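You operate a simulated robot arm through the tools that you are given. There is no shell and no other tool. Be economical: measure what you need, move in short steps, check, and stop when the job is done.

The job below is to be done with a simulated two-armed robot. You get a single attempt, and the scene is never put back.

## Task
Run the cross belt left at speed 1, bring the tracking pointer into the green band, then switch it off.
Fine: it must stay in the band; leave the other controls alone.

The check looks at the end state, three seconds after you hand in, the way a careful person would. Anything else that was tipped, shoved, dropped, spilled or broken makes it a failure.

## Robot
Two 7-joint arms with two-finger parallel grippers on one trunk, on a base that drives. Base frame: it is fixed to the floor where the robot stands at the start and does not move with it; the origin is under the middle of the robot, x ahead of it, y to its left, z up. Units: mm, degrees, N and s.
The left shoulder is at the start at [50, 165, 955], the right one opposite. With the tool pointing down near the work surface each hand reaches from about 100 to 660 mm from the robot's upright axis, wherever it stands, measured 20 degrees to its own side. Places, roughly: batch dial [3200, -1100, 1000]; black jog button [1300, 2200, 900]; cross belt direction switch [500, 0, 600]; cross belt rocker [600, 100, 600]; cross belt speed dial [500, 0, 700]; delivery emergency stop [3000, -500, 1400]; delivery jog button [3000, -1200, 1000]; delivery main switch [3300, -1200, 1000]; delivery reset button [3300, -1300, 1000]; delivery speed dial [3000, -1100, 1000]; delivery start button [3100, -1200, 1000]; delivery stop button [3200, -1200, 1000]; end stop [1300, 100, 1000]; front pressure wheel [3600, -1100, 1200]; guide crank [2300, -700, 1100]; left green rocker [2300, 5500, 600]. Payload 3.91 kg a hand.
The TCP of each hand is the grasp point between the finger pads, 30 mm short of the fingertips. In the tool frame z runs along the fingers and y along their closing line. The gripper opens to 110 mm. The fingers are 20 mm wide and 10 mm thick; the gripper's body (48 by 112 mm) begins 55 mm behind the TCP.
Orientation is that of the tool frame in the base frame, as [roll, pitch, yaw] about the fixed x, y, z axes, in that order (R = Rz(yaw) Ry(pitch) Rx(roll)). With the fingers straight down and closing along the base's y, the tool's x points along the base's -x, its y along +y and its z along -z.

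## Interface
- The arms move only by the tool drive_tool. It takes "left_moves", "right_moves" or both (then of equal length, played together; a hand with none holds still); each is a list of rows, each a list of 7 numbers: the turn, a rotation vector about the tool's x, y, z in degrees, then the shift along the tool's x, y, z in mm, then the finger opening in mm, from 0 to 110. In form: [[wx, wy, wz, tx, ty, tz, fingers], ...]. A call has 1 to 8 rows; each row is the pose to reach, as a shift and turn from the pose commanded when the call began, along the tool's axes at that moment. Rows are played at 5 a second. More than 50 mm and 8.6 degrees between two rows, or a gripper value outside its range, and nothing of the call is played. Where a pose cannot be reached the arm comes as near as it can. A force on the tool above 90 N (or 10 N above the force at the start of the call, whichever is more), or a blocked arm, ends the call early, and 0.2 s more pass. Each finger travels about 45 mm/s and halts on what it meets, pressing with about 42 N; the grip force reading is that of the motor and also rises with nothing between the fingers. The clock runs only during rows and for 0.2 s after the last one: add rows that repeat a pose to give the fingers time. The reply holds the time, the measured pose of the TCP, the force on the tool along the base axes, the opening and the grip force, in the units named above and with some noise, with the torque about the TCP (base axes, N m) and any sound that the robot's microphone picked up, and new pictures: "show" is both (left out), scene, wrist or none (wrist: the cameras of the hands that moved).
- Cameras (640 x 400 px; columns grow to the right, rows downward): "scene" is now at [115.4, 19.7, 1122.9]; the picture's right is [0.21, -0.98, 0.00], its down [-0.58, -0.13, -0.80] and it looks along [0.79, 0.17, -0.59] (base axes); focal length 244 px, centre (320, 200). "left" rides on the left gripper at [72, -17, -103] in its tool frame; the picture's right is [0.23, 0.97, 0.00], its down [-0.76, 0.18, -0.62] and it looks along [-0.61, 0.14, 0.78] (tool axes); focal length 222 px, centre (320, 200). "right" rides on the right gripper at [72, 17, -103] in its tool frame; the picture's right is [-0.23, 0.97, 0.00], its down [-0.76, -0.18, -0.62] and it looks along [-0.61, -0.14, 0.78] (tool axes); focal length 222 px, centre (320, 200).
- lift_body(by): slides the trunk up (or, below 0, down) by that many mm; the arms and the scene camera ride with it, the base frame stays. It gives what a move gives, with no picture.
- base_move(legs): drives the robot by 1 to 6 legs, each [ahead, left, turn to the left] in mm, mm and degrees, along the robot's own axes; the way and the turn of a leg run together, so that a leg with both is an arc; at most 1500 mm and 180 degrees a leg. The arms and the cameras ride along, it lands a little off, and it stops where it bumps. It gives what a move gives, and a new picture of the scene camera.
- turn_head(pan, tilt): turns the head with the scene camera to pan (to the left, within 80 degrees either way) and tilt (down, from -29 to 69), counted from straight ahead of the robot. It gives what a move gives, and a new picture of the scene camera.
- pixel_to_xyz(camera, pixels): there is no depth. For up to 12 entries [column, row, z] of the newest picture of that camera ("zoom" is the newest enlarged one), the place [x, y] in the base frame at which the ray of that pixel passes the height z, good to about 2 mm. It takes no simulated time.
- enlarge(camera, box): a new picture of the part [left, top, right, bottom] of that camera's present view, enlarged. It takes no simulated time.
- hand_in(): hands the job in; it is judged then, once.

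Work in short steps. Measure before you move; look again where a grasp or a placing could have gone wrong, and mend it. You have 80 turns and 260 pictures in all, those below and enlarged ones among them. Open the grippers and draw the arms clear of the work before you hand the job in, unless the task says otherwise; then end with one line.

The tools are called after "Emit:" by a JSON object that holds its "fn" and its "kwargs". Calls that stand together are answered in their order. drive_tool: Moves the arms, as the interface text tells. Its arguments: {"type":"object","properties":{"left_moves":{"type":"array"},"right_moves":{"type":"array"},"show":{"type":"string","enum":["both","scene","wrist","none"]}},"required":[]} The other tools are called the same way: lift_body (by) slides the trunk up or down; base_move (legs) drives the base; turn_head (pan, tilt) turns the head that bears the scene camera; pixel_to_xyz (camera, pixels) gives the place at which the rays of pixels pass given heights; enlarge (camera, box) takes an enlarged picture of a part of a camera's view; hand_in () hands the job in.

At the start:

```text
t: 0.0
left_tool_pos: [482.9, 316.6, 985.2]
left_ee_rot: [-180.0, 0.0, 179.9]
left_force: [0.0, 0.9, -0.3]
left_torque: [0.0, 0.01, 0.01]
left_grip_width: 110.0
left_gripper_force: 0.1
right_tool_pos: [460.1, -137.6, 941.9]
right_ee_rot: [-180.0, 0.0, 180.0]
right_force: [-0.3, 0.8, -0.2]
right_torque: [0.01, 0.03, 0.0]
right_grip_width: 110.1
right_gripper_force: 0.0
trunk travel left (down, up): [-175.0, 328.0]
robot x, y, heading: [-3.2, 2.9, -0.0]
head pan, tilt: [12.2, 36.5]
```

scene: 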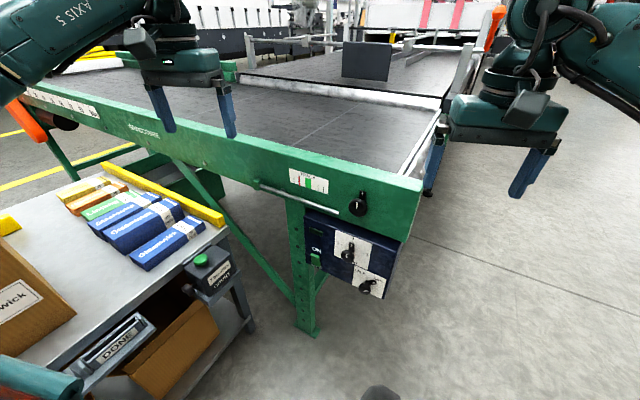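
right: 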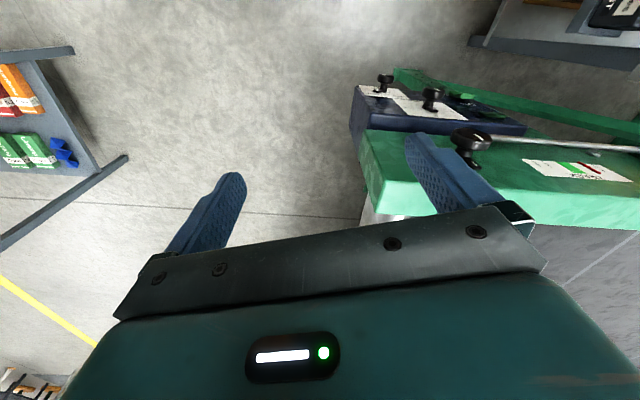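
left: 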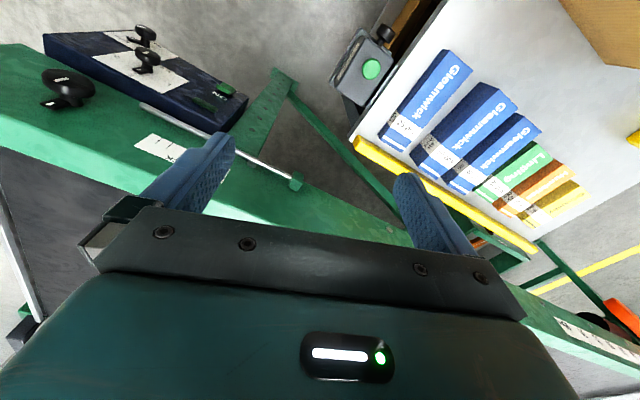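

The panel is seen around (350,250) in the scene picture. I enlarge it to read the labels.

Emit:
{"fn": "enlarge", "kwargs": {"camera": "scene", "box": [280, 160, 430, 310]}}

Emit:
{"fn": "enlarge", "kwargs": {"camera": "right", "box": [340, 50, 640, 230]}}

Emit:
{"fn": "enlarge", "kwargs": {"camera": "left", "box": [20, 10, 260, 180]}}

```text
2.67 times, centred on (355, 235) of scene
```

zoom: 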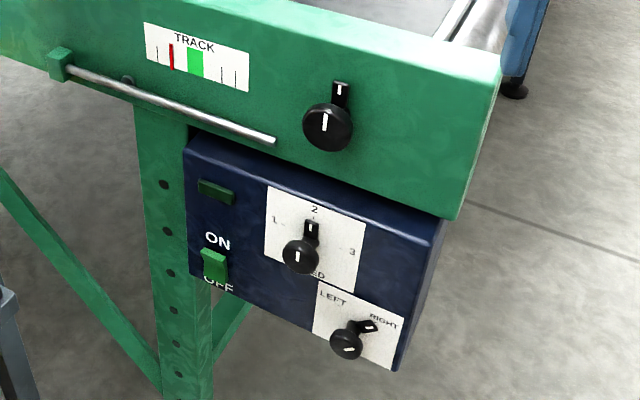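

```text
2.13 times, centred on (490, 140) of right
```

zoom: 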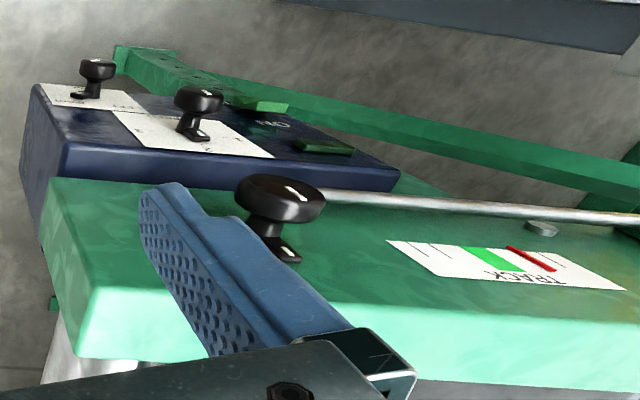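

```text
2.35 times, centred on (140, 95) of left
```

zoom: 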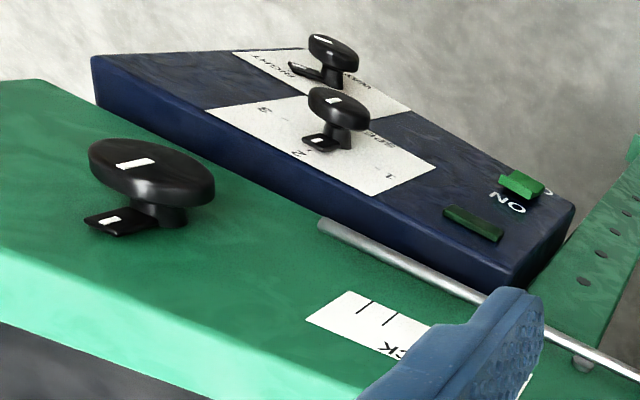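

I triangulate the knobs by tracing the same features from all three cameras at two heights each.

Emit:
{"fn": "pixel_to_xyz", "kwargs": {"camera": "scene", "pixels": [[356.9, 205, 700], [356.9, 205, 800], [348, 256, 600], [348, 256, 700], [364.5, 289, 500], [364.5, 289, 600], [315.5, 260, 600], [315.5, 260, 700], [302, 185, 800], [302, 185, 700], [350, 211, 800], [350, 211, 700]]}}

Emit:
{"fn": "pixel_to_xyz", "kwargs": {"camera": "right", "pixels": [[473.6, 135.5, 700], [473.6, 135.5, 800], [433.5, 92.5, 600], [433.5, 92.5, 700], [386, 78, 500], [386, 78, 600], [462, 95, 600], [462, 95, 700]]}}

Emit:
{"fn": "pixel_to_xyz", "kwargs": {"camera": "left", "pixels": [[67.7, 80, 700], [67.7, 80, 800], [147.5, 56, 600], [147.5, 56, 700], [145.5, 31, 500], [145.5, 31, 600], [226, 87, 600], [226, 87, 700]]}}

```text
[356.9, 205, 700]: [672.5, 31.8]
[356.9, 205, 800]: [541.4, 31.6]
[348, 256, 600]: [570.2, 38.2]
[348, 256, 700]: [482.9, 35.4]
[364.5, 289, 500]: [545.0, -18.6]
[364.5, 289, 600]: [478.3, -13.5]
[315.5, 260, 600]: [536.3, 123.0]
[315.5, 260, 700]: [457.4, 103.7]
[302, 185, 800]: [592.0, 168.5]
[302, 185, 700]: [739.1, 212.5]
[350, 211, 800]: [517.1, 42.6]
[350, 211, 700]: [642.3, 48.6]
```

```text
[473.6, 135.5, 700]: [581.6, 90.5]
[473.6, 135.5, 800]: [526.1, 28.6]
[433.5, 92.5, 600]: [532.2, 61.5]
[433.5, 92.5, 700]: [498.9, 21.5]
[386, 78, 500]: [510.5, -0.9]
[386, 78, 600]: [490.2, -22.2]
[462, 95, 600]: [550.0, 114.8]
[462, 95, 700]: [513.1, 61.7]
```

```text
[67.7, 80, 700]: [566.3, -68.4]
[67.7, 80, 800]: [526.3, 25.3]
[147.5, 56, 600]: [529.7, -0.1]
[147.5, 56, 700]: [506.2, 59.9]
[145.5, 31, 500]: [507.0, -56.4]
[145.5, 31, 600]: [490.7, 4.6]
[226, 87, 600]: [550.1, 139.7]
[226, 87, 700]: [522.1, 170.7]
```

Triangulated: track knob front about (525,27,803), speed dial (514,37,661), direction switch (498,-15,567), rocker (560,130,570). Now the panel's plane, from the plate corners of the speed label.

Emit:
{"fn": "pixel_to_xyz", "kwargs": {"camera": "scene", "pixels": [[335.1, 229.4, 650], [335.1, 229.4, 720], [371.9, 243.6, 650], [371.9, 243.6, 720], [334.4, 256.3, 600], [334.4, 256.3, 650], [289.5, 169, 780], [289.5, 169, 840], [328.4, 180, 780], [328.4, 180, 840], [327, 194, 780], [327, 194, 840]]}}

Emit:
{"fn": "pixel_to_xyz", "kwargs": {"camera": "left", "pixels": [[166.8, 92.9, 650], [166.8, 92.9, 720], [92.3, 56.7, 650], [92.3, 56.7, 720], [188.9, 80.1, 600], [188.9, 80.1, 650], [134, 147.5, 780], [134, 147.5, 840], [152.7, 133, 780], [152.7, 133, 840]]}}

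Emit:
{"fn": "turn_head", "kwargs": {"pan": 5, "tilt": 45}}

```text
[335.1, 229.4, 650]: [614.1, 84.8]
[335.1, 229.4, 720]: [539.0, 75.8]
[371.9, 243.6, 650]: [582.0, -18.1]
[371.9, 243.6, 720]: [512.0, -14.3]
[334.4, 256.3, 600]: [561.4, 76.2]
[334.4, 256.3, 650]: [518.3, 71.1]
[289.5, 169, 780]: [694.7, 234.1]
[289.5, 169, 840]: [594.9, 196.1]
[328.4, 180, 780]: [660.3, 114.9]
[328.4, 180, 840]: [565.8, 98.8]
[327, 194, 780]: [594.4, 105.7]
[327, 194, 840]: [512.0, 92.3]
```

```text
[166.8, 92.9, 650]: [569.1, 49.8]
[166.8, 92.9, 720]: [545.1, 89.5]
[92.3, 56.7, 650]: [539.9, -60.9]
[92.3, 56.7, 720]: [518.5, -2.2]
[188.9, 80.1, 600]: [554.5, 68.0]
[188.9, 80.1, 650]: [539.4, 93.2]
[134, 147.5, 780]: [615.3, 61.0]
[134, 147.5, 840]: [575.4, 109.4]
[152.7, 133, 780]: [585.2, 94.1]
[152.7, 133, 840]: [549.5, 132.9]
```

```text
t: 0.7
left_tool_pos: [482.7, 316.9, 985.5]
left_ee_rot: [180.0, 0.0, -179.9]
left_force: [0.2, 0.2, 0.3]
left_torque: [0.01, 0.01, -0.01]
left_grip_width: 110.1
left_gripper_force: 0.1
right_tool_pos: [460.6, -136.2, 942.8]
right_ee_rot: [-179.9, 0.0, 180.0]
right_force: [0.0, 0.4, 0.1]
right_torque: [-0.02, -0.02, 0.03]
right_grip_width: 110.0
right_gripper_force: 0.1
trunk travel left (down, up): [-175.0, 328.0]
robot x, y, heading: [-0.5, 4.1, -0.0]
head pan, tilt: [5.0, 45.0]
```

scene: 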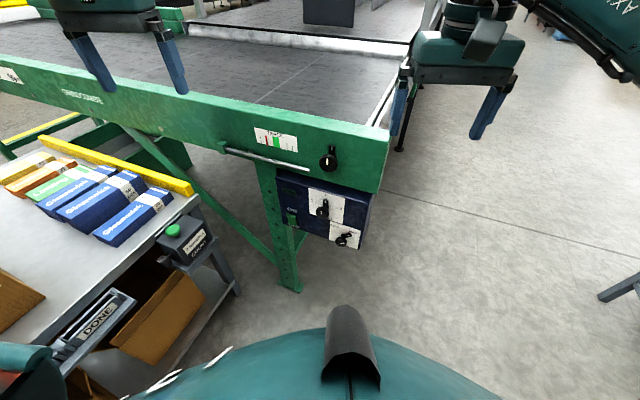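

The panel is vertical, with its inward normal about (0.95,-0.31,0) (18° to the right), face at s≈504. I back the base 150 mm to give the left arm room to point forward.

Emit:
{"fn": "base_move", "kwargs": {"legs": [[-150, 0, 0]]}}

```text
t: 2.1
left_tool_pos: [333.4, 316.5, 984.7]
left_ee_rot: [-180.0, 0.0, -179.9]
left_force: [0.3, -0.2, 0.2]
left_torque: [-0.02, 0.01, 0.02]
left_grip_width: 109.9
left_gripper_force: 0.0
right_tool_pos: [311.5, -136.1, 941.9]
right_ee_rot: [180.0, 0.0, -180.0]
right_force: [0.0, 0.1, 0.5]
right_torque: [0.0, 0.01, 0.0]
right_grip_width: 110.0
right_gripper_force: 0.1
trunk travel left (down, up): [-175.0, 328.0]
robot x, y, heading: [-146.5, 0.5, 0.3]
head pan, tilt: [5.0, 45.0]
```

scene: 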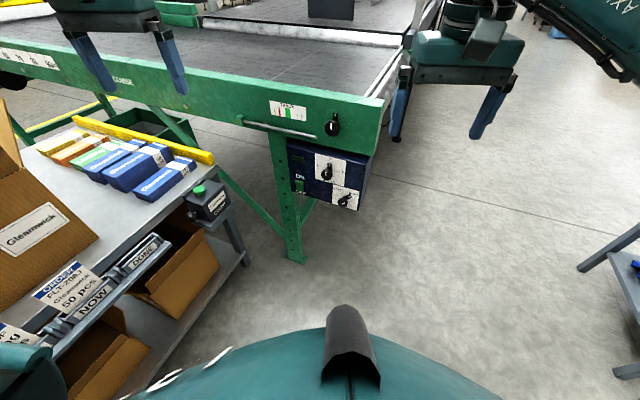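

The base moved cleanly. Now I bring the left hand inward and down while pitching the fingers toward forward (68° of 90°).

Emit:
{"fn": "drive_tool", "kwargs": {"left_moves": [[0, -8.5, 0, -3.4, -23, 13, 110], [0, -17, 0, -6.8, -46, 26, 110], [0, -25.5, 0, -10.2, -70, 39, 110], [0, -34, 0, -13.6, -93, 52, 110], [0, -42.5, 0, -17, -116, 65, 110], [0, -51, 0, -20.4, -140, 78, 110], [0, -59.5, 0, -23.8, -163, 91, 110], [0, -68, 0, -27, -186, 105, 110]], "show": "scene"}}

```text
t: 3.9
left_tool_pos: [361.1, 128.9, 879.7]
left_ee_rot: [-179.7, 68.1, -179.7]
left_force: [0.1, -0.6, -0.6]
left_torque: [0.04, -0.02, -0.02]
left_grip_width: 109.9
left_gripper_force: 0.1
right_tool_pos: [313.2, -135.9, 942.8]
right_ee_rot: [-179.9, -0.1, 180.0]
right_force: [0.3, -0.4, 1.0]
right_torque: [-0.03, -0.01, 0.01]
right_grip_width: 109.8
right_gripper_force: 0.2
trunk travel left (down, up): [-175.0, 328.0]
robot x, y, heading: [-152.1, -1.4, 0.1]
head pan, tilt: [5.0, 45.0]
```

scene: 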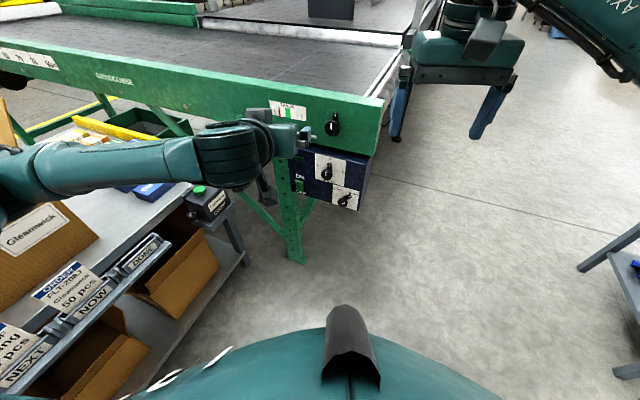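

Still clear. I finish the pitch and come down toward the panel height.

Emit:
{"fn": "drive_tool", "kwargs": {"left_moves": [[0, -5.5, 0, 24, -10, 15, 110], [0, -11, 0, 48, -20, 30, 110], [0, -16.5, 0, 72, -30, 45, 110], [0, -22, 0, 96, -39, 60, 90]], "show": "none"}}

Emit:
{"fn": "drive_tool", "kwargs": {"left_moves": [[6, 0, 0, 30, -5, 0, 90], [12, 0, 0, 60, -10, 0, 80], [18, 0, 0, 90, -14, 0, 70]], "show": "both"}}

```text
t: 4.9
left_tool_pos: [368.8, 52.2, 795.2]
left_ee_rot: [-165.7, 89.8, -164.8]
left_force: [0.5, 0.3, 0.1]
left_torque: [-0.01, -0.02, 0.0]
left_grip_width: 90.0
left_gripper_force: 0.2
left hand out of reach, approached as far as the arm can: row 3, 4
right_tool_pos: [314.1, -136.3, 942.7]
right_ee_rot: [-180.0, 0.1, 180.0]
right_force: [0.0, 0.1, -0.2]
right_torque: [-0.01, 0.02, -0.01]
right_grip_width: 110.0
right_gripper_force: 0.0
trunk travel left (down, up): [-175.0, 328.0]
robot x, y, heading: [-149.5, -0.0, 0.1]
head pan, tilt: [5.0, 45.0]
```

```text
t: 5.7
left_tool_pos: [317.5, -57.3, 783.3]
left_ee_rot: [-177.0, 89.3, 166.5]
left_force: [-0.3, -0.3, -0.7]
left_torque: [0.03, 0.0, 0.01]
left_grip_width: 70.0
left_gripper_force: 0.1
left hand out of reach, approached as far as the arm can: row 1, 2, 3
right_tool_pos: [313.6, -135.9, 942.0]
right_ee_rot: [180.0, 0.1, 180.0]
right_force: [-1.0, -0.6, 0.8]
right_torque: [0.02, -0.02, 0.01]
right_grip_width: 109.9
right_gripper_force: 0.0
trunk travel left (down, up): [-175.0, 328.0]
robot x, y, heading: [-149.0, -0.8, -0.1]
head pan, tilt: [5.0, 45.0]
```

scene: 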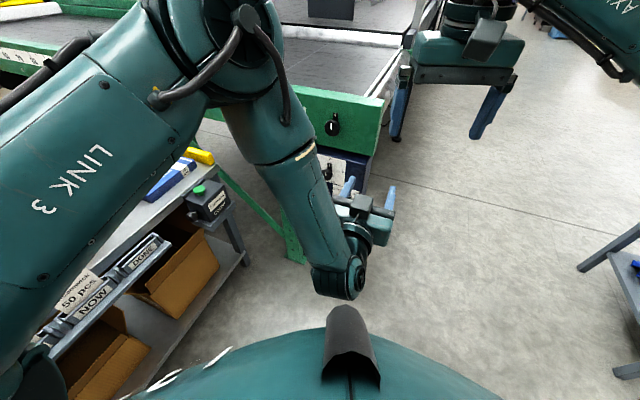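
left: 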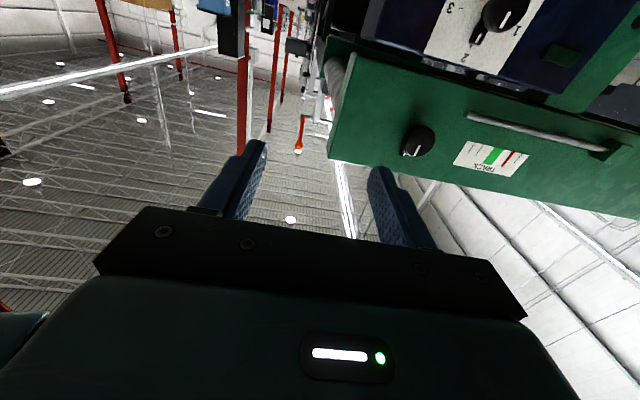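

The arm fell short of its targets (y −57 instead of about 76), with the forearm folded close to the body. I check where a null move leaves it before choosing a new base position.

Emit:
{"fn": "drive_tool", "kwargs": {"left_moves": [[0, 0, 0, 0, 0, 0, 70], [0, 0, 0, 0, 0, 0, 70]], "show": "none"}}

```text
t: 6.3
left_tool_pos: [318.6, -58.1, 783.8]
left_ee_rot: [-179.8, 89.2, 163.9]
left_force: [1.0, 0.6, 0.3]
left_torque: [0.01, -0.02, 0.01]
left_grip_width: 70.1
left_gripper_force: 0.1
right_tool_pos: [312.8, -135.8, 941.9]
right_ee_rot: [179.9, 0.0, 180.0]
right_force: [0.3, -0.2, 0.5]
right_torque: [-0.02, 0.03, 0.03]
right_grip_width: 109.8
right_gripper_force: 0.0
trunk travel left (down, up): [-175.0, 328.0]
robot x, y, heading: [-150.8, 4.2, 0.0]
head pan, tilt: [5.0, 45.0]
```

Next I back up another 120 mm and try extending the left hand along its tool axis from the current pose.

Emit:
{"fn": "base_move", "kwargs": {"legs": [[-120, 0, 0]]}}

Emit:
{"fn": "drive_tool", "kwargs": {"left_moves": [[0, 0, 0, 0, 20, 40, 70], [0, 0, 0, 0, 40, 80, 70]], "show": "scene"}}

```text
t: 7.5
left_tool_pos: [198.2, -56.9, 781.2]
left_ee_rot: [-179.7, 89.2, 163.8]
left_force: [-0.4, 0.0, 0.4]
left_torque: [-0.01, 0.01, -0.01]
left_grip_width: 70.0
left_gripper_force: 0.1
right_tool_pos: [194.0, -135.7, 942.9]
right_ee_rot: [-180.0, 0.0, -179.8]
right_force: [-0.3, -0.1, -0.8]
right_torque: [0.02, 0.02, 0.02]
right_grip_width: 109.8
right_gripper_force: 0.0
trunk travel left (down, up): [-175.0, 328.0]
robot x, y, heading: [-267.5, -3.9, -0.1]
head pan, tilt: [5.0, 45.0]
```

scene: 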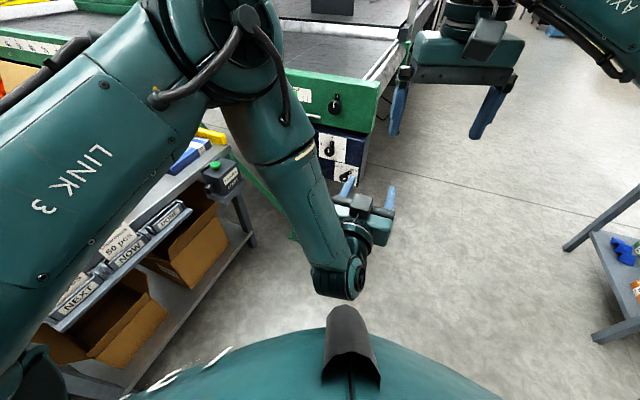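

```text
t: 8.1
left_tool_pos: [259.6, -74.3, 806.3]
left_ee_rot: [179.6, 88.9, 163.8]
left_force: [-0.1, 0.8, -0.4]
left_torque: [-0.01, -0.02, 0.0]
left_grip_width: 70.2
left_gripper_force: 0.0
left hand out of reach, approached as far as the arm can: row 1, 2
right_tool_pos: [194.5, -136.6, 943.1]
right_ee_rot: [-179.9, 0.0, -180.0]
right_force: [-0.8, -0.6, -0.6]
right_torque: [0.0, 0.01, -0.01]
right_grip_width: 110.1
right_gripper_force: 0.2
trunk travel left (down, up): [-175.0, 328.0]
robot x, y, heading: [-265.6, 1.1, 0.1]
head pan, tilt: [5.0, 45.0]
```

scene: 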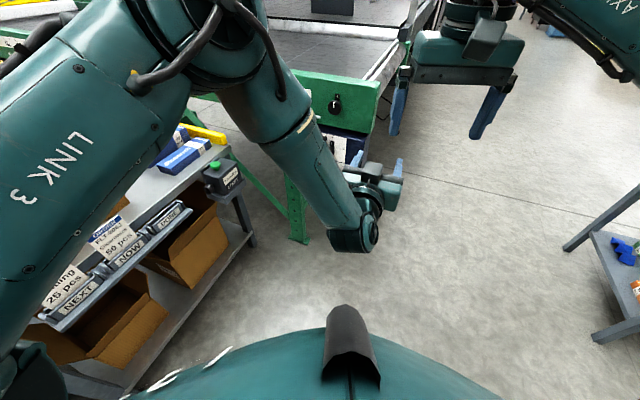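

The wrist is at its bend limit because the elbow sits so high; lowering the trunk should level the forearm. First I look left to be sure the arm clears the bench when lowered.

Emit:
{"fn": "turn_head", "kwargs": {"pan": 50, "tilt": 45}}

```text
t: 9.2
left_tool_pos: [259.3, -74.8, 805.8]
left_ee_rot: [179.7, 88.9, 163.8]
left_force: [-0.6, -0.5, -0.1]
left_torque: [0.0, 0.0, 0.02]
left_grip_width: 69.8
left_gripper_force: 0.0
right_tool_pos: [194.2, -136.1, 941.7]
right_ee_rot: [-180.0, 0.1, -179.9]
right_force: [0.2, -0.2, 0.3]
right_torque: [-0.01, -0.04, 0.0]
right_grip_width: 110.0
right_gripper_force: 0.0
trunk travel left (down, up): [-175.0, 328.0]
robot x, y, heading: [-269.0, 0.7, 0.2]
head pan, tilt: [50.0, 45.0]
```

scene: 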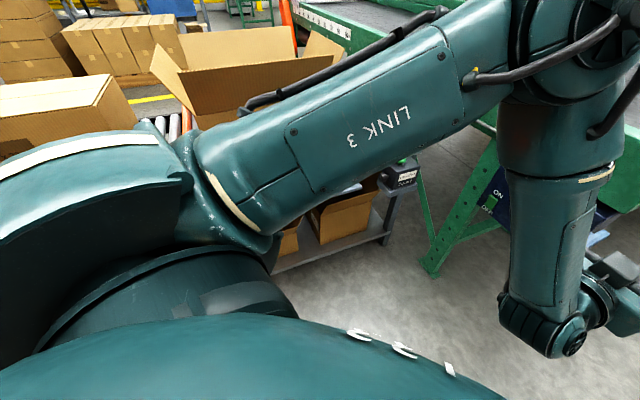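

The bench and its open box lie behind the left arm. I measure where they are before lowering.

Emit:
{"fn": "pixel_to_xyz", "kwargs": {"camera": "scene", "pixels": [[388, 242, 0], [415, 180, 600], [415, 180, 500], [215, 100, 700], [215, 100, 800], [345, 60, 800], [345, 60, 900], [275, 270, 200], [325, 240, 200]]}}

Emit:
{"fn": "turn_head", "kwargs": {"pan": 75, "tilt": 30}}

```text
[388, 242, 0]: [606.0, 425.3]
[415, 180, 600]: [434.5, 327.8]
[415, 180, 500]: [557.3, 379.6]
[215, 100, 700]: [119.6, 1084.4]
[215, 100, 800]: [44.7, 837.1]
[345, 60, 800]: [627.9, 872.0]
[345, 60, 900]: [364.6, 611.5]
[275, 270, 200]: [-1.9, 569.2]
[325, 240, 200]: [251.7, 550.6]
```

```text
t: 10.1
left_tool_pos: [259.5, -74.3, 806.0]
left_ee_rot: [179.5, 88.9, 163.7]
left_force: [0.0, -0.2, -0.6]
left_torque: [0.02, -0.02, -0.01]
left_grip_width: 69.9
left_gripper_force: 0.1
right_tool_pos: [194.7, -136.1, 942.4]
right_ee_rot: [-180.0, 0.0, -179.9]
right_force: [0.2, 0.2, 0.3]
right_torque: [0.02, 0.01, -0.02]
right_grip_width: 110.0
right_gripper_force: 0.0
trunk travel left (down, up): [-175.0, 328.0]
robot x, y, heading: [-265.9, -1.8, 0.1]
head pan, tilt: [75.0, 30.0]
```

scene: 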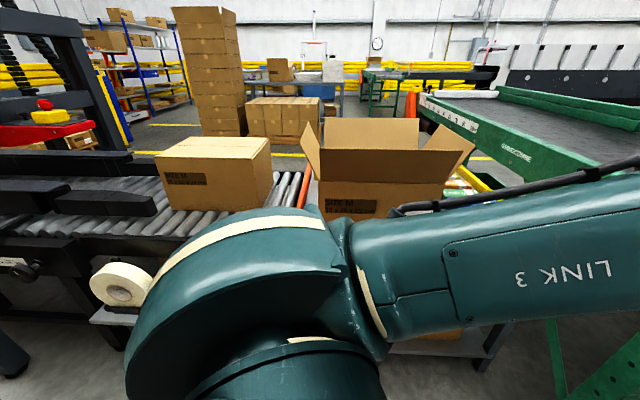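

The bench edge is at y≈430 or beyond, so the space is clear. I turn the base 18° right to face the panel squarely, putting the left shoulder on the panel's normal, then look ahead.

Emit:
{"fn": "base_move", "kwargs": {"legs": [[55, 40, -18]]}}

Emit:
{"fn": "lift_body", "kwargs": {"by": -120}}

Emit:
{"fn": "turn_head", "kwargs": {"pan": 15, "tilt": 30}}

```text
t: 11.5
left_tool_pos: [272.3, -199.0, 804.9]
left_ee_rot: [179.7, 88.8, 146.4]
left_force: [-0.9, 0.8, -0.1]
left_torque: [0.0, 0.03, -0.01]
left_grip_width: 69.7
left_gripper_force: 0.1
right_tool_pos: [192.7, -237.8, 941.7]
right_ee_rot: [-180.0, -0.1, 162.6]
right_force: [0.0, 0.9, 0.1]
right_torque: [0.01, 0.0, 0.01]
right_grip_width: 110.0
right_gripper_force: 0.1
trunk travel left (down, up): [-175.0, 328.0]
robot x, y, heading: [-206.5, 29.9, -17.5]
head pan, tilt: [75.0, 30.0]
```

scene: 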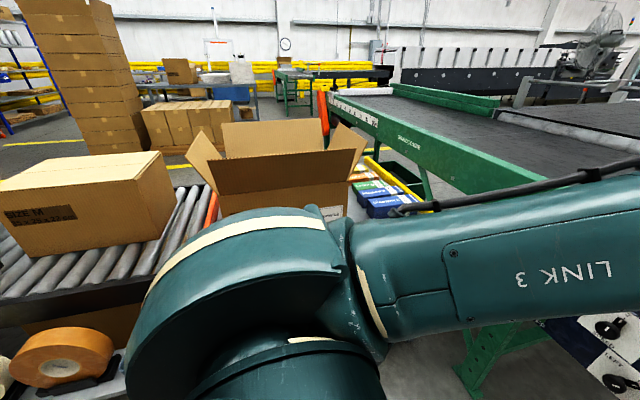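

```text
t: 13.0
left_tool_pos: [271.9, -197.8, 686.0]
left_ee_rot: [179.8, 88.8, 146.5]
left_force: [-0.1, 0.3, 0.6]
left_torque: [-0.01, -0.01, 0.02]
left_grip_width: 70.1
left_gripper_force: 0.1
right_tool_pos: [191.1, -237.7, 822.6]
right_ee_rot: [-180.0, 0.0, 162.5]
right_force: [0.5, -0.1, 0.2]
right_torque: [0.0, 0.01, 0.03]
right_grip_width: 109.8
right_gripper_force: 0.0
trunk travel left (down, up): [-55.0, 448.0]
robot x, y, heading: [-205.6, 29.7, -17.7]
head pan, tilt: [75.0, 30.0]
```

```text
t: 14.3
left_tool_pos: [272.9, -199.5, 686.8]
left_ee_rot: [179.6, 88.8, 146.2]
left_force: [0.6, -0.1, 0.0]
left_torque: [0.0, -0.04, -0.03]
left_grip_width: 70.1
left_gripper_force: 0.0
right_tool_pos: [191.6, -237.9, 822.4]
right_ee_rot: [180.0, -0.1, 162.5]
right_force: [0.5, 0.8, -0.3]
right_torque: [0.05, 0.02, -0.01]
right_grip_width: 110.0
right_gripper_force: 0.1
trunk travel left (down, up): [-55.0, 448.0]
robot x, y, heading: [-207.5, 31.1, -17.5]
head pan, tilt: [15.0, 30.0]
```

scene: 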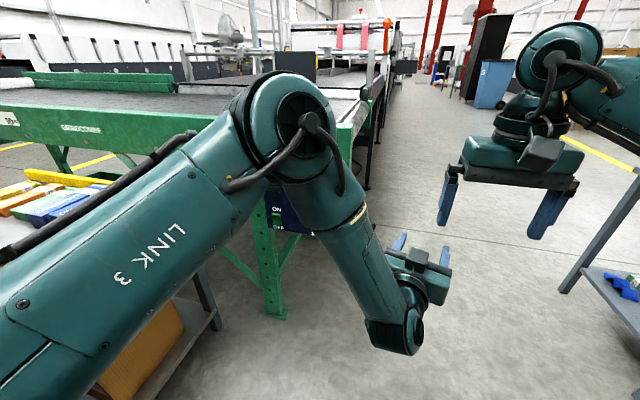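

Facing the panel now. I swing the left hand left toward the panel's axis while turning it to the −18° heading, halfway first.

Emit:
{"fn": "drive_tool", "kwargs": {"left_moves": [[-2, 0, 0, 3, 40, -4, 70], [-4, 0, 0, 6, 80, -8, 70], [-6, 0, 0, 9, 120, -12, 70], [-8, 0, 0, 12, 160, -16, 70]], "show": "scene"}}

```text
t: 15.3
left_tool_pos: [305.8, -111.9, 713.3]
left_ee_rot: [172.6, 88.2, 147.9]
left_force: [-0.2, -0.5, -0.7]
left_torque: [0.02, -0.02, 0.0]
left_grip_width: 70.0
left_gripper_force: 0.0
left hand out of reach, approached as far as the arm can: row 1, 2, 3, 4
right_tool_pos: [191.4, -237.1, 821.4]
right_ee_rot: [-180.0, 0.0, 162.4]
right_force: [0.2, 0.4, -0.6]
right_torque: [0.01, -0.01, -0.01]
right_grip_width: 109.9
right_gripper_force: 0.1
trunk travel left (down, up): [-55.0, 448.0]
robot x, y, heading: [-205.5, 35.0, -17.6]
head pan, tilt: [15.0, 30.0]
```

scene: 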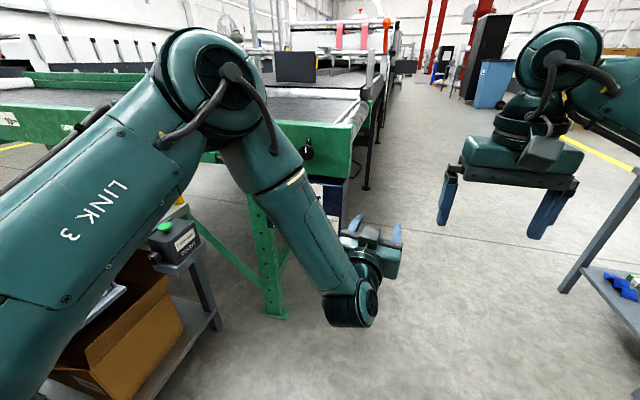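

The wrist bend is still limiting, so the arm should be straighter. I back up 120 mm more, lower the trunk a further 50 mm, and extend the hand forward.

Emit:
{"fn": "base_move", "kwargs": {"legs": [[-120, 0, 0]]}}

Emit:
{"fn": "lift_body", "kwargs": {"by": -50}}

Emit:
{"fn": "drive_tool", "kwargs": {"left_moves": [[0, 0, 0, 0, 10, 35, 70], [0, 0, 0, 0, 20, 70, 70], [0, 0, 0, 0, 30, 105, 70], [0, 0, 0, 0, 40, 140, 70], [0, 0, 0, 0, 50, 175, 70]], "show": "scene"}}

```text
t: 16.6
left_tool_pos: [190.3, -76.5, 712.8]
left_ee_rot: [173.6, 88.2, 149.1]
left_force: [-0.1, -0.9, -0.5]
left_torque: [-0.01, -0.01, 0.0]
left_grip_width: 70.0
left_gripper_force: 0.1
right_tool_pos: [76.3, -201.6, 821.3]
right_ee_rot: [-180.0, 0.0, 162.4]
right_force: [0.7, 0.4, 1.4]
right_torque: [-0.02, 0.02, -0.02]
right_grip_width: 110.2
right_gripper_force: 0.0
trunk travel left (down, up): [-55.0, 448.0]
robot x, y, heading: [-321.5, 67.8, -17.6]
head pan, tilt: [15.0, 30.0]
```

scene: 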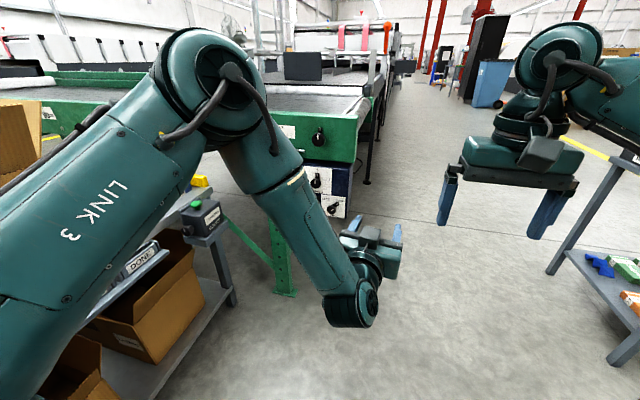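

```text
t: 17.5
left_tool_pos: [190.2, -76.0, 662.4]
left_ee_rot: [173.5, 88.2, 149.0]
left_force: [0.8, -0.2, 0.3]
left_torque: [0.0, -0.03, 0.01]
left_grip_width: 69.8
left_gripper_force: 0.0
right_tool_pos: [75.1, -201.6, 772.4]
right_ee_rot: [179.9, 0.1, 162.5]
right_force: [0.2, -0.5, 1.0]
right_torque: [0.03, 0.02, 0.0]
right_grip_width: 109.9
right_gripper_force: 0.0
trunk travel left (down, up): [-5.0, 498.0]
robot x, y, heading: [-322.2, 67.4, -17.5]
head pan, tilt: [15.0, 30.0]
```

```text
t: 18.7
left_tool_pos: [359.9, -138.9, 686.2]
left_ee_rot: [174.3, 86.8, 151.6]
left_force: [0.6, -0.2, 0.4]
left_torque: [0.0, 0.01, 0.04]
left_grip_width: 70.0
left_gripper_force: 0.0
left hand out of reach, approached as far as the arm can: row 1, 2, 3, 4, 5
right_tool_pos: [76.4, -201.4, 772.5]
right_ee_rot: [-180.0, 0.0, 162.4]
right_force: [0.2, 0.3, 0.2]
right_torque: [-0.03, -0.03, 0.02]
right_grip_width: 110.0
right_gripper_force: 0.0
trunk travel left (down, up): [-5.0, 498.0]
robot x, y, heading: [-324.7, 67.9, -17.4]
head pan, tilt: [15.0, 30.0]
```

scene: 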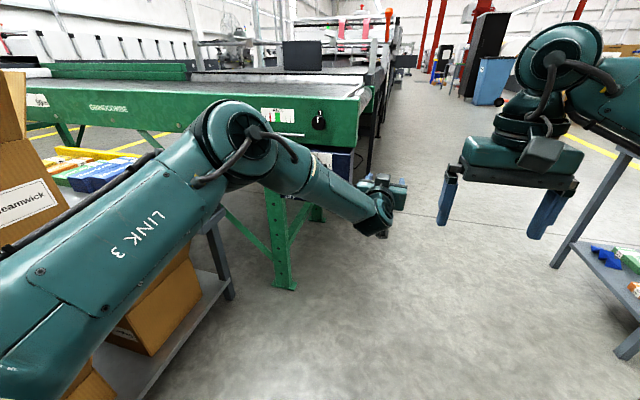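

Extending helped: the forearm is flattening and the error is small. Now I try sideways left along the panel.

Emit:
{"fn": "drive_tool", "kwargs": {"left_moves": [[0, 0, 0, 0, 35, 0, 70], [0, 0, 0, 0, 70, 0, 70], [0, 0, 0, 0, 105, 0, 70], [0, 0, 0, 0, 140, 0, 70], [0, 0, 0, 0, 140, 0, 70]], "show": "scene"}}

```text
t: 19.9
left_tool_pos: [380.2, -55.6, 720.7]
left_ee_rot: [174.9, 83.6, 155.5]
left_force: [0.5, 0.1, -0.2]
left_torque: [0.0, 0.02, -0.06]
left_grip_width: 70.1
left_gripper_force: 0.1
left hand out of reach, approached as far as the arm can: row 1, 2, 3, 4, 5
right_tool_pos: [76.6, -201.7, 772.6]
right_ee_rot: [-180.0, 0.0, 162.4]
right_force: [0.2, 0.4, 0.0]
right_torque: [-0.03, 0.02, -0.02]
right_grip_width: 109.9
right_gripper_force: 0.0
trunk travel left (down, up): [-5.0, 498.0]
robot x, y, heading: [-322.3, 69.9, -17.7]
head pan, tilt: [15.0, 30.0]
```

scene: 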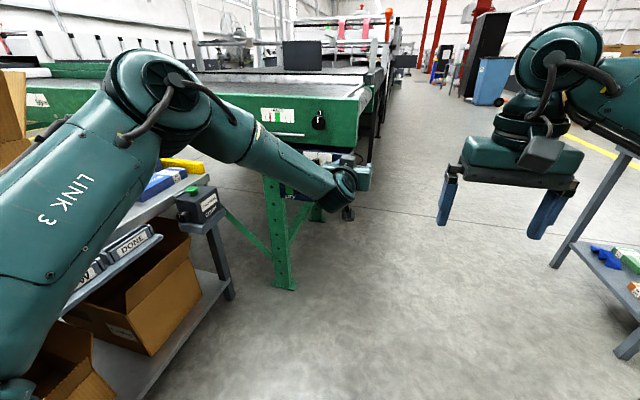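

The limit seems tied to the fully horizontal pitch (earlier 68° was reached freely). I relax the pitch to about 30° below horizontal while moving to the staging point in front of the speed dial.

Emit:
{"fn": "drive_tool", "kwargs": {"left_moves": [[0, 5, 0, 0, 15, -5, 70], [0, 10, 0, 0, 35, -5, 70], [0, 15, 0, 0, 60, -5, 70], [0, 20, 0, 10, 85, -5, 70], [0, 25, 0, 20, 110, -5, 70], [0, 25, 0, 40, 130, -5, 70], [0, 25, 0, 40, 130, -5, 70]], "show": "both"}}

```text
t: 21.5
left_tool_pos: [416.8, 70.9, 682.7]
left_ee_rot: [178.8, 58.6, 159.8]
left_force: [-0.2, 0.7, 0.1]
left_torque: [0.01, 0.02, 0.01]
left_grip_width: 70.2
left_gripper_force: 0.1
right_tool_pos: [75.9, -201.4, 771.6]
right_ee_rot: [179.9, 0.0, 162.4]
right_force: [-0.5, 0.6, -0.9]
right_torque: [0.01, -0.02, 0.01]
right_grip_width: 109.7
right_gripper_force: 0.0
trunk travel left (down, up): [-5.0, 498.0]
robot x, y, heading: [-323.5, 68.9, -17.8]
head pan, tilt: [15.0, 30.0]
```

scene: 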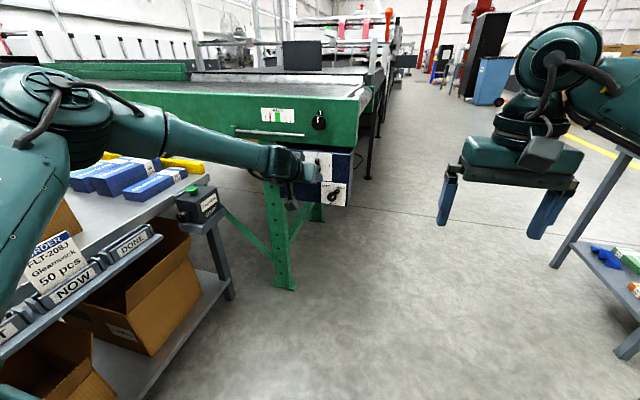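
left: 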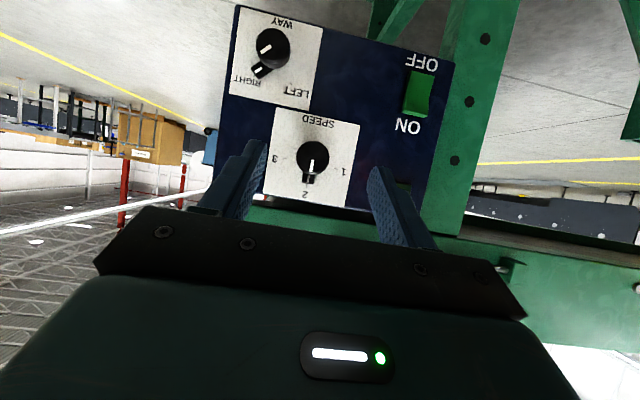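

The pose is reached exactly, and the wrist camera has a clear view of the panel. I enlarge to read the dial angles.

Emit:
{"fn": "enlarge", "kwargs": {"camera": "left", "box": [220, 0, 460, 220]}}

```text
1.82 times, centred on (340, 110) of left
```

zoom: 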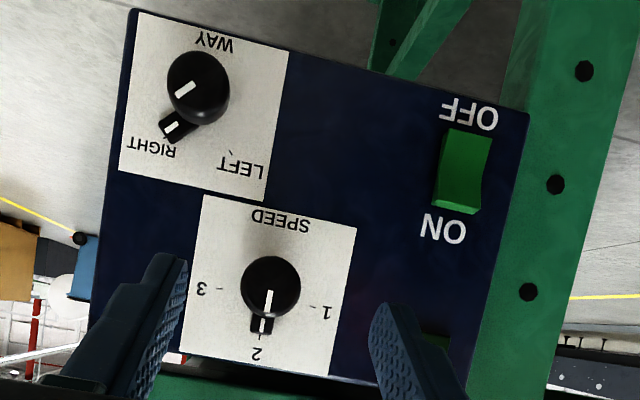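

Estimated throws: speed 2→1 about 75° to the left, way right→left about 90°. In this elbow-out posture I test whether the hand can pitch up closer to horizontal.

Emit:
{"fn": "drive_tool", "kwargs": {"left_moves": [[0, -7, 0, 0, 0, 0, 70], [0, -14, 0, 0, 0, 0, 70], [0, -21, 0, 0, 0, 0, 70], [0, -28, 0, 0, 0, 0, 70], [0, -31, 0, 0, 0, 0, 70]], "show": "scene"}}

```text
t: 22.7
left_tool_pos: [417.0, 69.5, 682.7]
left_ee_rot: [178.1, 72.7, 158.8]
left_force: [0.2, 0.3, 0.1]
left_torque: [-0.01, 0.03, 0.0]
left_grip_width: 70.3
left_gripper_force: 0.0
left hand out of reach, approached as far as the arm can: row 3, 4, 5
right_tool_pos: [76.2, -202.4, 771.8]
right_ee_rot: [-180.0, 0.1, 162.3]
right_force: [0.1, 0.8, 0.3]
right_torque: [0.0, -0.01, -0.03]
right_grip_width: 110.0
right_gripper_force: 0.0
trunk travel left (down, up): [-5.0, 498.0]
robot x, y, heading: [-322.2, 68.2, -17.6]
head pan, tilt: [15.0, 30.0]
```

scene: 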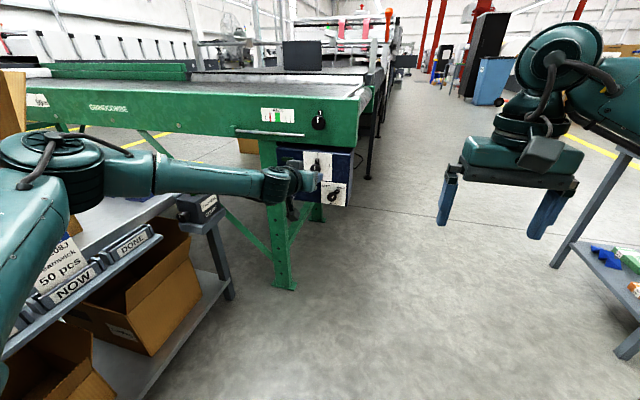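

Pitch 73° is possible, but the elbow dropped out over the bench. I check its clearance there.

Emit:
{"fn": "enlarge", "kwargs": {"camera": "scene", "box": [0, 60, 320, 260]}}

Emit:
{"fn": "turn_head", "kwargs": {"pan": 60, "tilt": 35}}

```text
2.00 times, centred on (160, 160) of scene
```

zoom: 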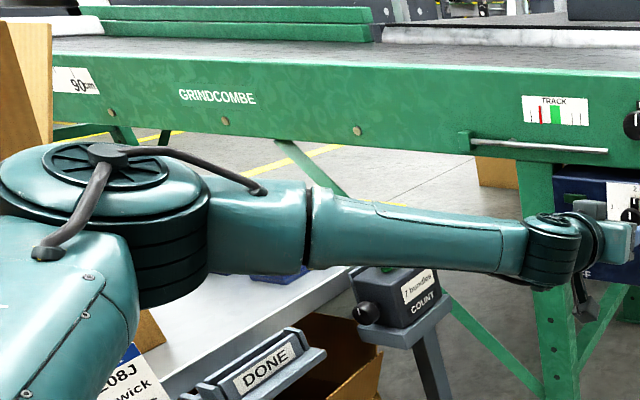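

```text
t: 23.8
left_tool_pos: [418.2, 71.8, 683.4]
left_ee_rot: [178.1, 72.6, 158.8]
left_force: [-1.1, -0.7, 0.4]
left_torque: [-0.02, 0.0, 0.01]
left_grip_width: 70.1
left_gripper_force: 0.1
right_tool_pos: [77.0, -201.0, 772.6]
right_ee_rot: [180.0, 0.0, 162.3]
right_force: [-0.1, 0.5, -0.3]
right_torque: [-0.01, 0.01, 0.03]
right_grip_width: 110.0
right_gripper_force: 0.0
trunk travel left (down, up): [-5.0, 498.0]
robot x, y, heading: [-320.6, 67.9, -17.6]
head pan, tilt: [60.0, 35.0]
```

scene: 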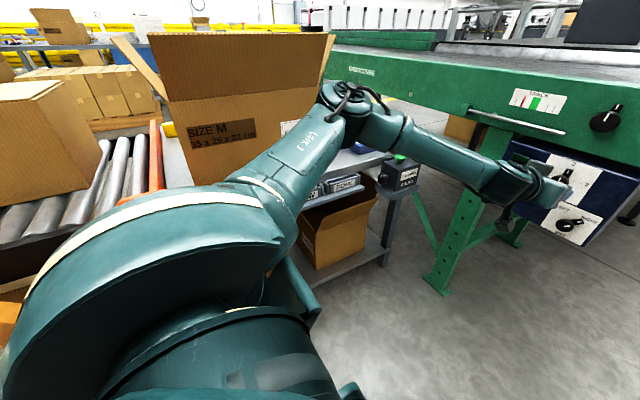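

The elbow sits close to the open box's flap. I pitch back down to raise the elbow, then back up with a little rightward shift so the arm works straighter and away from the bench.

Emit:
{"fn": "drive_tool", "kwargs": {"left_moves": [[0, 7, 0, 0, 0, 0, 70], [0, 14, 0, 0, 0, 0, 70], [0, 20, 0, 0, 0, 0, 70]], "show": "scene"}}

Emit:
{"fn": "base_move", "kwargs": {"legs": [[-90, -50, 0]]}}

```text
t: 24.6
left_tool_pos: [417.4, 70.8, 683.9]
left_ee_rot: [179.1, 52.6, 159.8]
left_force: [0.1, 0.2, -0.7]
left_torque: [0.02, -0.01, 0.0]
left_grip_width: 70.0
left_gripper_force: 0.2
right_tool_pos: [76.7, -201.0, 772.2]
right_ee_rot: [-179.9, 0.1, 162.4]
right_force: [0.8, -0.6, 0.3]
right_torque: [0.0, -0.03, -0.01]
right_grip_width: 110.0
right_gripper_force: 0.0
trunk travel left (down, up): [-5.0, 498.0]
robot x, y, heading: [-323.0, 67.4, -17.8]
head pan, tilt: [60.0, 35.0]
```

scene: 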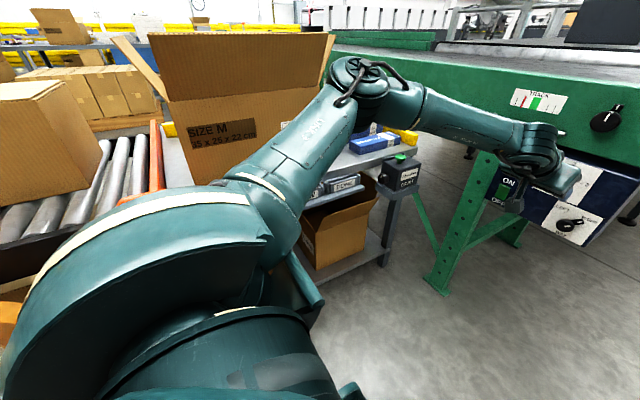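

```text
t: 25.8
left_tool_pos: [318.9, 48.4, 682.2]
left_ee_rot: [179.0, 52.6, 159.8]
left_force: [0.6, -0.1, -0.2]
left_torque: [-0.01, 0.02, -0.01]
left_grip_width: 70.0
left_gripper_force: 0.1
right_tool_pos: [-23.2, -223.0, 772.6]
right_ee_rot: [-179.9, 0.0, 162.3]
right_force: [0.0, 0.0, 0.3]
right_torque: [-0.02, 0.03, 0.03]
right_grip_width: 110.0
right_gripper_force: 0.0
trunk travel left (down, up): [-5.0, 498.0]
robot x, y, heading: [-423.3, 45.4, -17.6]
head pan, tilt: [60.0, 35.0]
```

scene: 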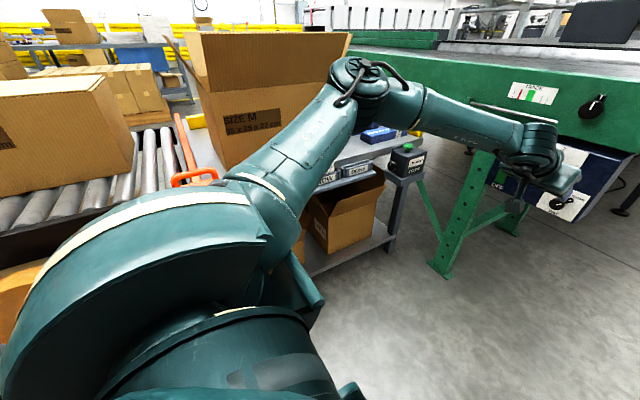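

The box is undisturbed. Now I extend the hand toward the speed dial while pitching up toward 80°.

Emit:
{"fn": "drive_tool", "kwargs": {"left_moves": [[0, 0, 0, -13, 13, 25, 70], [0, -5, 0, -25, 26, 50, 70], [0, -10, 0, -38, 39, 75, 70], [0, -15, 0, -50, 52, 100, 70], [0, -20, 0, -50, 52, 100, 70], [0, -27, 0, -50, 52, 100, 70]], "show": "both"}}

```text
t: 27.1
left_tool_pos: [438.1, 52.4, 662.2]
left_ee_rot: [178.1, 77.8, 157.7]
left_force: [-0.3, 0.3, -0.6]
left_torque: [0.03, 0.02, 0.02]
left_grip_width: 69.6
left_gripper_force: 0.1
left hand out of reach, approached as far as the arm can: row 6
right_tool_pos: [-23.1, -222.7, 772.3]
right_ee_rot: [180.0, 0.0, 162.3]
right_force: [0.2, 0.7, 0.6]
right_torque: [-0.04, 0.01, 0.01]
right_grip_width: 109.8
right_gripper_force: 0.1
trunk travel left (down, up): [-5.0, 498.0]
robot x, y, heading: [-422.7, 43.7, -17.7]
head pan, tilt: [60.0, 35.0]
```

scene: 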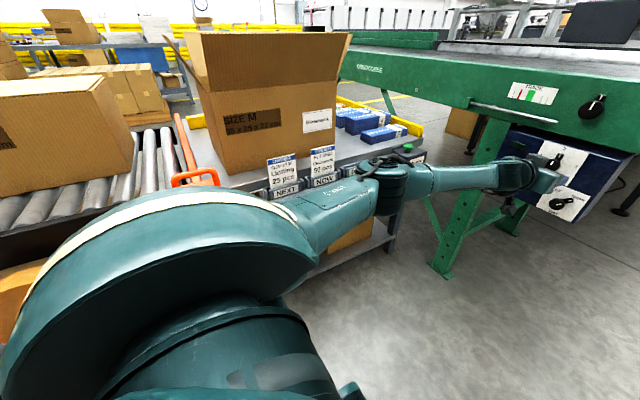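
left: 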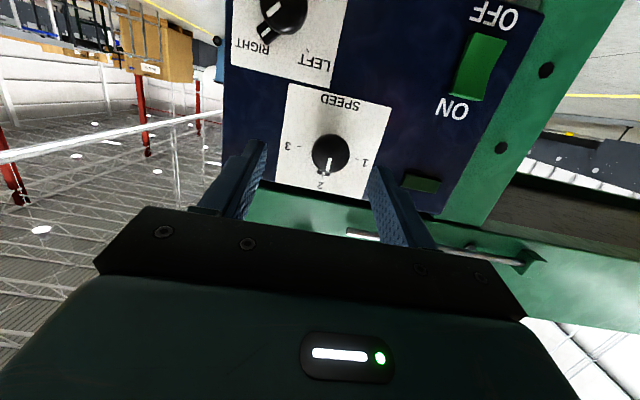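

Reached with pitch 78°, heading −20°. I verify the knob positions from this closer view.

Emit:
{"fn": "pixel_to_xyz", "kwargs": {"camera": "left", "pixels": [[331, 153, 661], [331, 153, 655], [331, 153, 667], [284, 14, 567], [284, 14, 575], [482, 65, 570], [482, 65, 580], [325, 160, 661]]}}

Emit:
{"fn": "enlarge", "kwargs": {"camera": "left", "box": [220, 0, 540, 220]}}

Emit:
{"fn": "turn_head", "kwargs": {"pan": 10, "tilt": 20}}

```text
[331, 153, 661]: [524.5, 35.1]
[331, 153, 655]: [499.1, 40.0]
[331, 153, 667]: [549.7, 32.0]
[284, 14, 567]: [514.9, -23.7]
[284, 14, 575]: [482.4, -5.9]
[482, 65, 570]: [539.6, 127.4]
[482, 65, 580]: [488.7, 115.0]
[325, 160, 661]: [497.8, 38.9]
```

```text
1.82 times, centred on (380, 110) of left
```

zoom: 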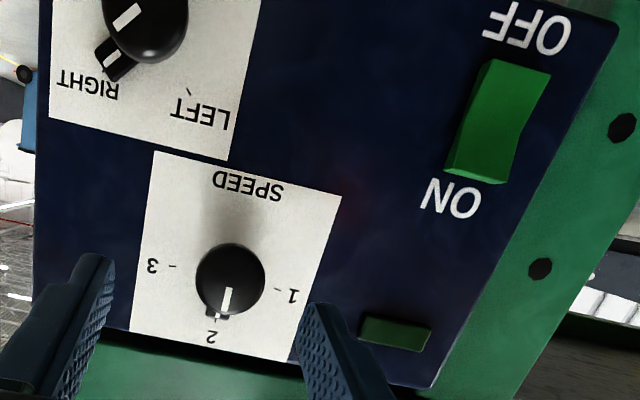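

```text
t: 28.3
left_tool_pos: [438.0, 52.4, 663.0]
left_ee_rot: [177.9, 77.8, 157.4]
left_force: [-0.7, 0.0, 0.2]
left_torque: [-0.01, 0.0, 0.0]
left_grip_width: 70.0
left_gripper_force: 0.1
right_tool_pos: [-23.8, -222.4, 771.8]
right_ee_rot: [179.9, 0.0, 162.3]
right_force: [-0.1, 0.9, 0.6]
right_torque: [0.01, -0.01, 0.0]
right_grip_width: 110.0
right_gripper_force: 0.2
trunk travel left (down, up): [-5.0, 498.0]
robot x, y, heading: [-422.7, 43.8, -17.5]
head pan, tilt: [10.0, 20.0]
```

scene: 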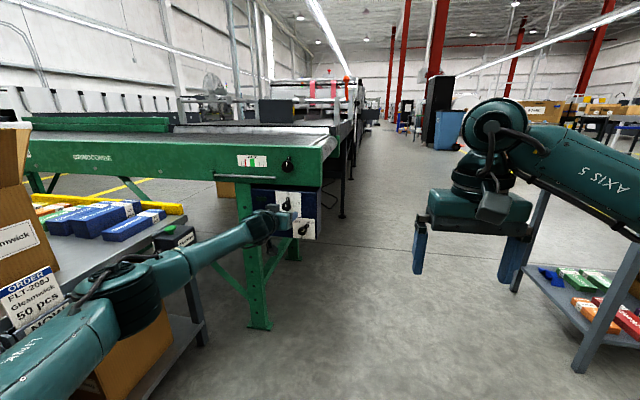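

Consistent: dial axis at about (514,37,660). I advance with open fingers straddling the cap (tool z +62, small corrections).

Emit:
{"fn": "drive_tool", "kwargs": {"left_moves": [[0, 0, 0, -10, 11.6, 10, 70], [0, 0, 0, -15.8, 11.6, 36, 70], [0, 0, 0, -15.8, 11.6, 62, 70], [0, 0, 0, -15.8, 11.6, 62, 70]], "show": "both"}}

Emit:
{"fn": "enlarge", "kwargs": {"camera": "left", "box": [200, 80, 440, 260]}}

```text
t: 29.3
left_tool_pos: [459.2, 55.1, 671.4]
left_ee_rot: [176.8, 79.7, 157.5]
left_force: [0.0, 0.2, 0.2]
left_torque: [0.01, -0.02, -0.01]
left_grip_width: 69.8
left_gripper_force: 0.1
left hand out of reach, approached as far as the arm can: row 2, 3, 4
right_tool_pos: [-23.9, -223.3, 773.4]
right_ee_rot: [179.9, 0.0, 162.3]
right_force: [-0.3, -0.1, 0.6]
right_torque: [0.01, 0.01, 0.0]
right_grip_width: 110.2
right_gripper_force: 0.1
trunk travel left (down, up): [-5.0, 498.0]
robot x, y, heading: [-425.1, 47.7, -17.7]
head pan, tilt: [10.0, 20.0]
```

scene: 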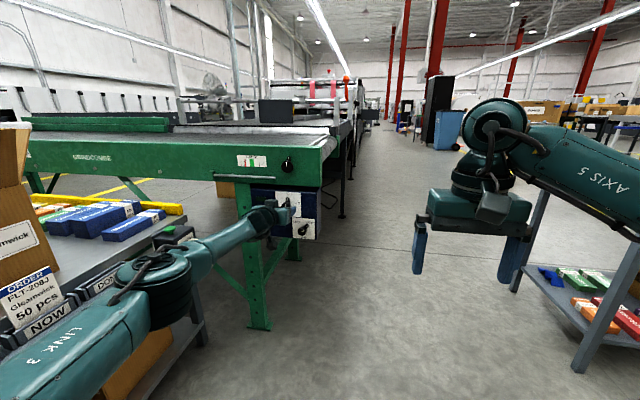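
left: 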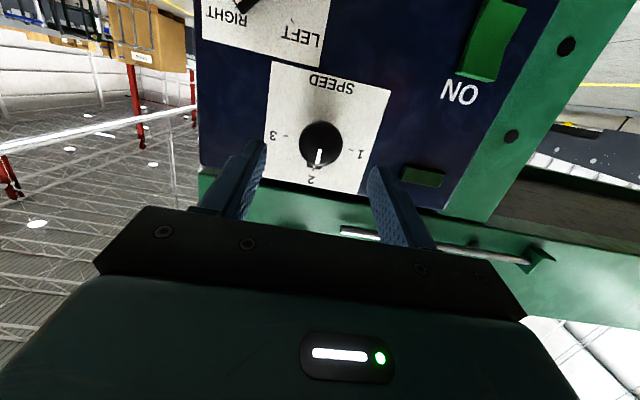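

```text
2.22 times, centred on (320, 170) of left
```

zoom: 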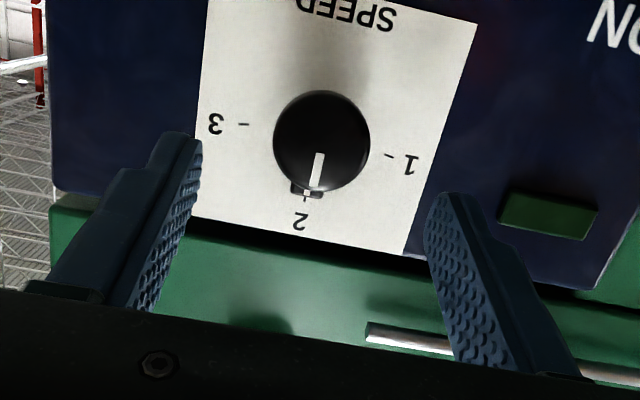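

The arm is at its maximum forward reach (x 459 of 502). I let the base close the gap, 35 mm ahead.

Emit:
{"fn": "base_move", "kwargs": {"legs": [[38, 0, 0]]}}

```text
t: 30.2
left_tool_pos: [495.7, 43.9, 671.3]
left_ee_rot: [176.8, 79.6, 157.4]
left_force: [0.0, 0.0, -0.1]
left_torque: [-0.03, -0.01, 0.01]
left_grip_width: 70.2
left_gripper_force: 0.0
right_tool_pos: [12.1, -235.4, 772.3]
right_ee_rot: [-180.0, 0.0, 162.3]
right_force: [-0.6, 0.9, 0.1]
right_torque: [-0.02, -0.01, -0.02]
right_grip_width: 109.9
right_gripper_force: 0.1
trunk travel left (down, up): [-5.0, 498.0]
robot x, y, heading: [-388.8, 32.7, -17.5]
head pan, tilt: [10.0, 20.0]
```

scene: 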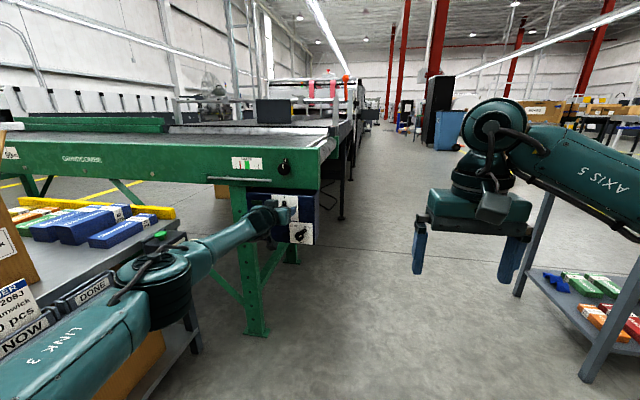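

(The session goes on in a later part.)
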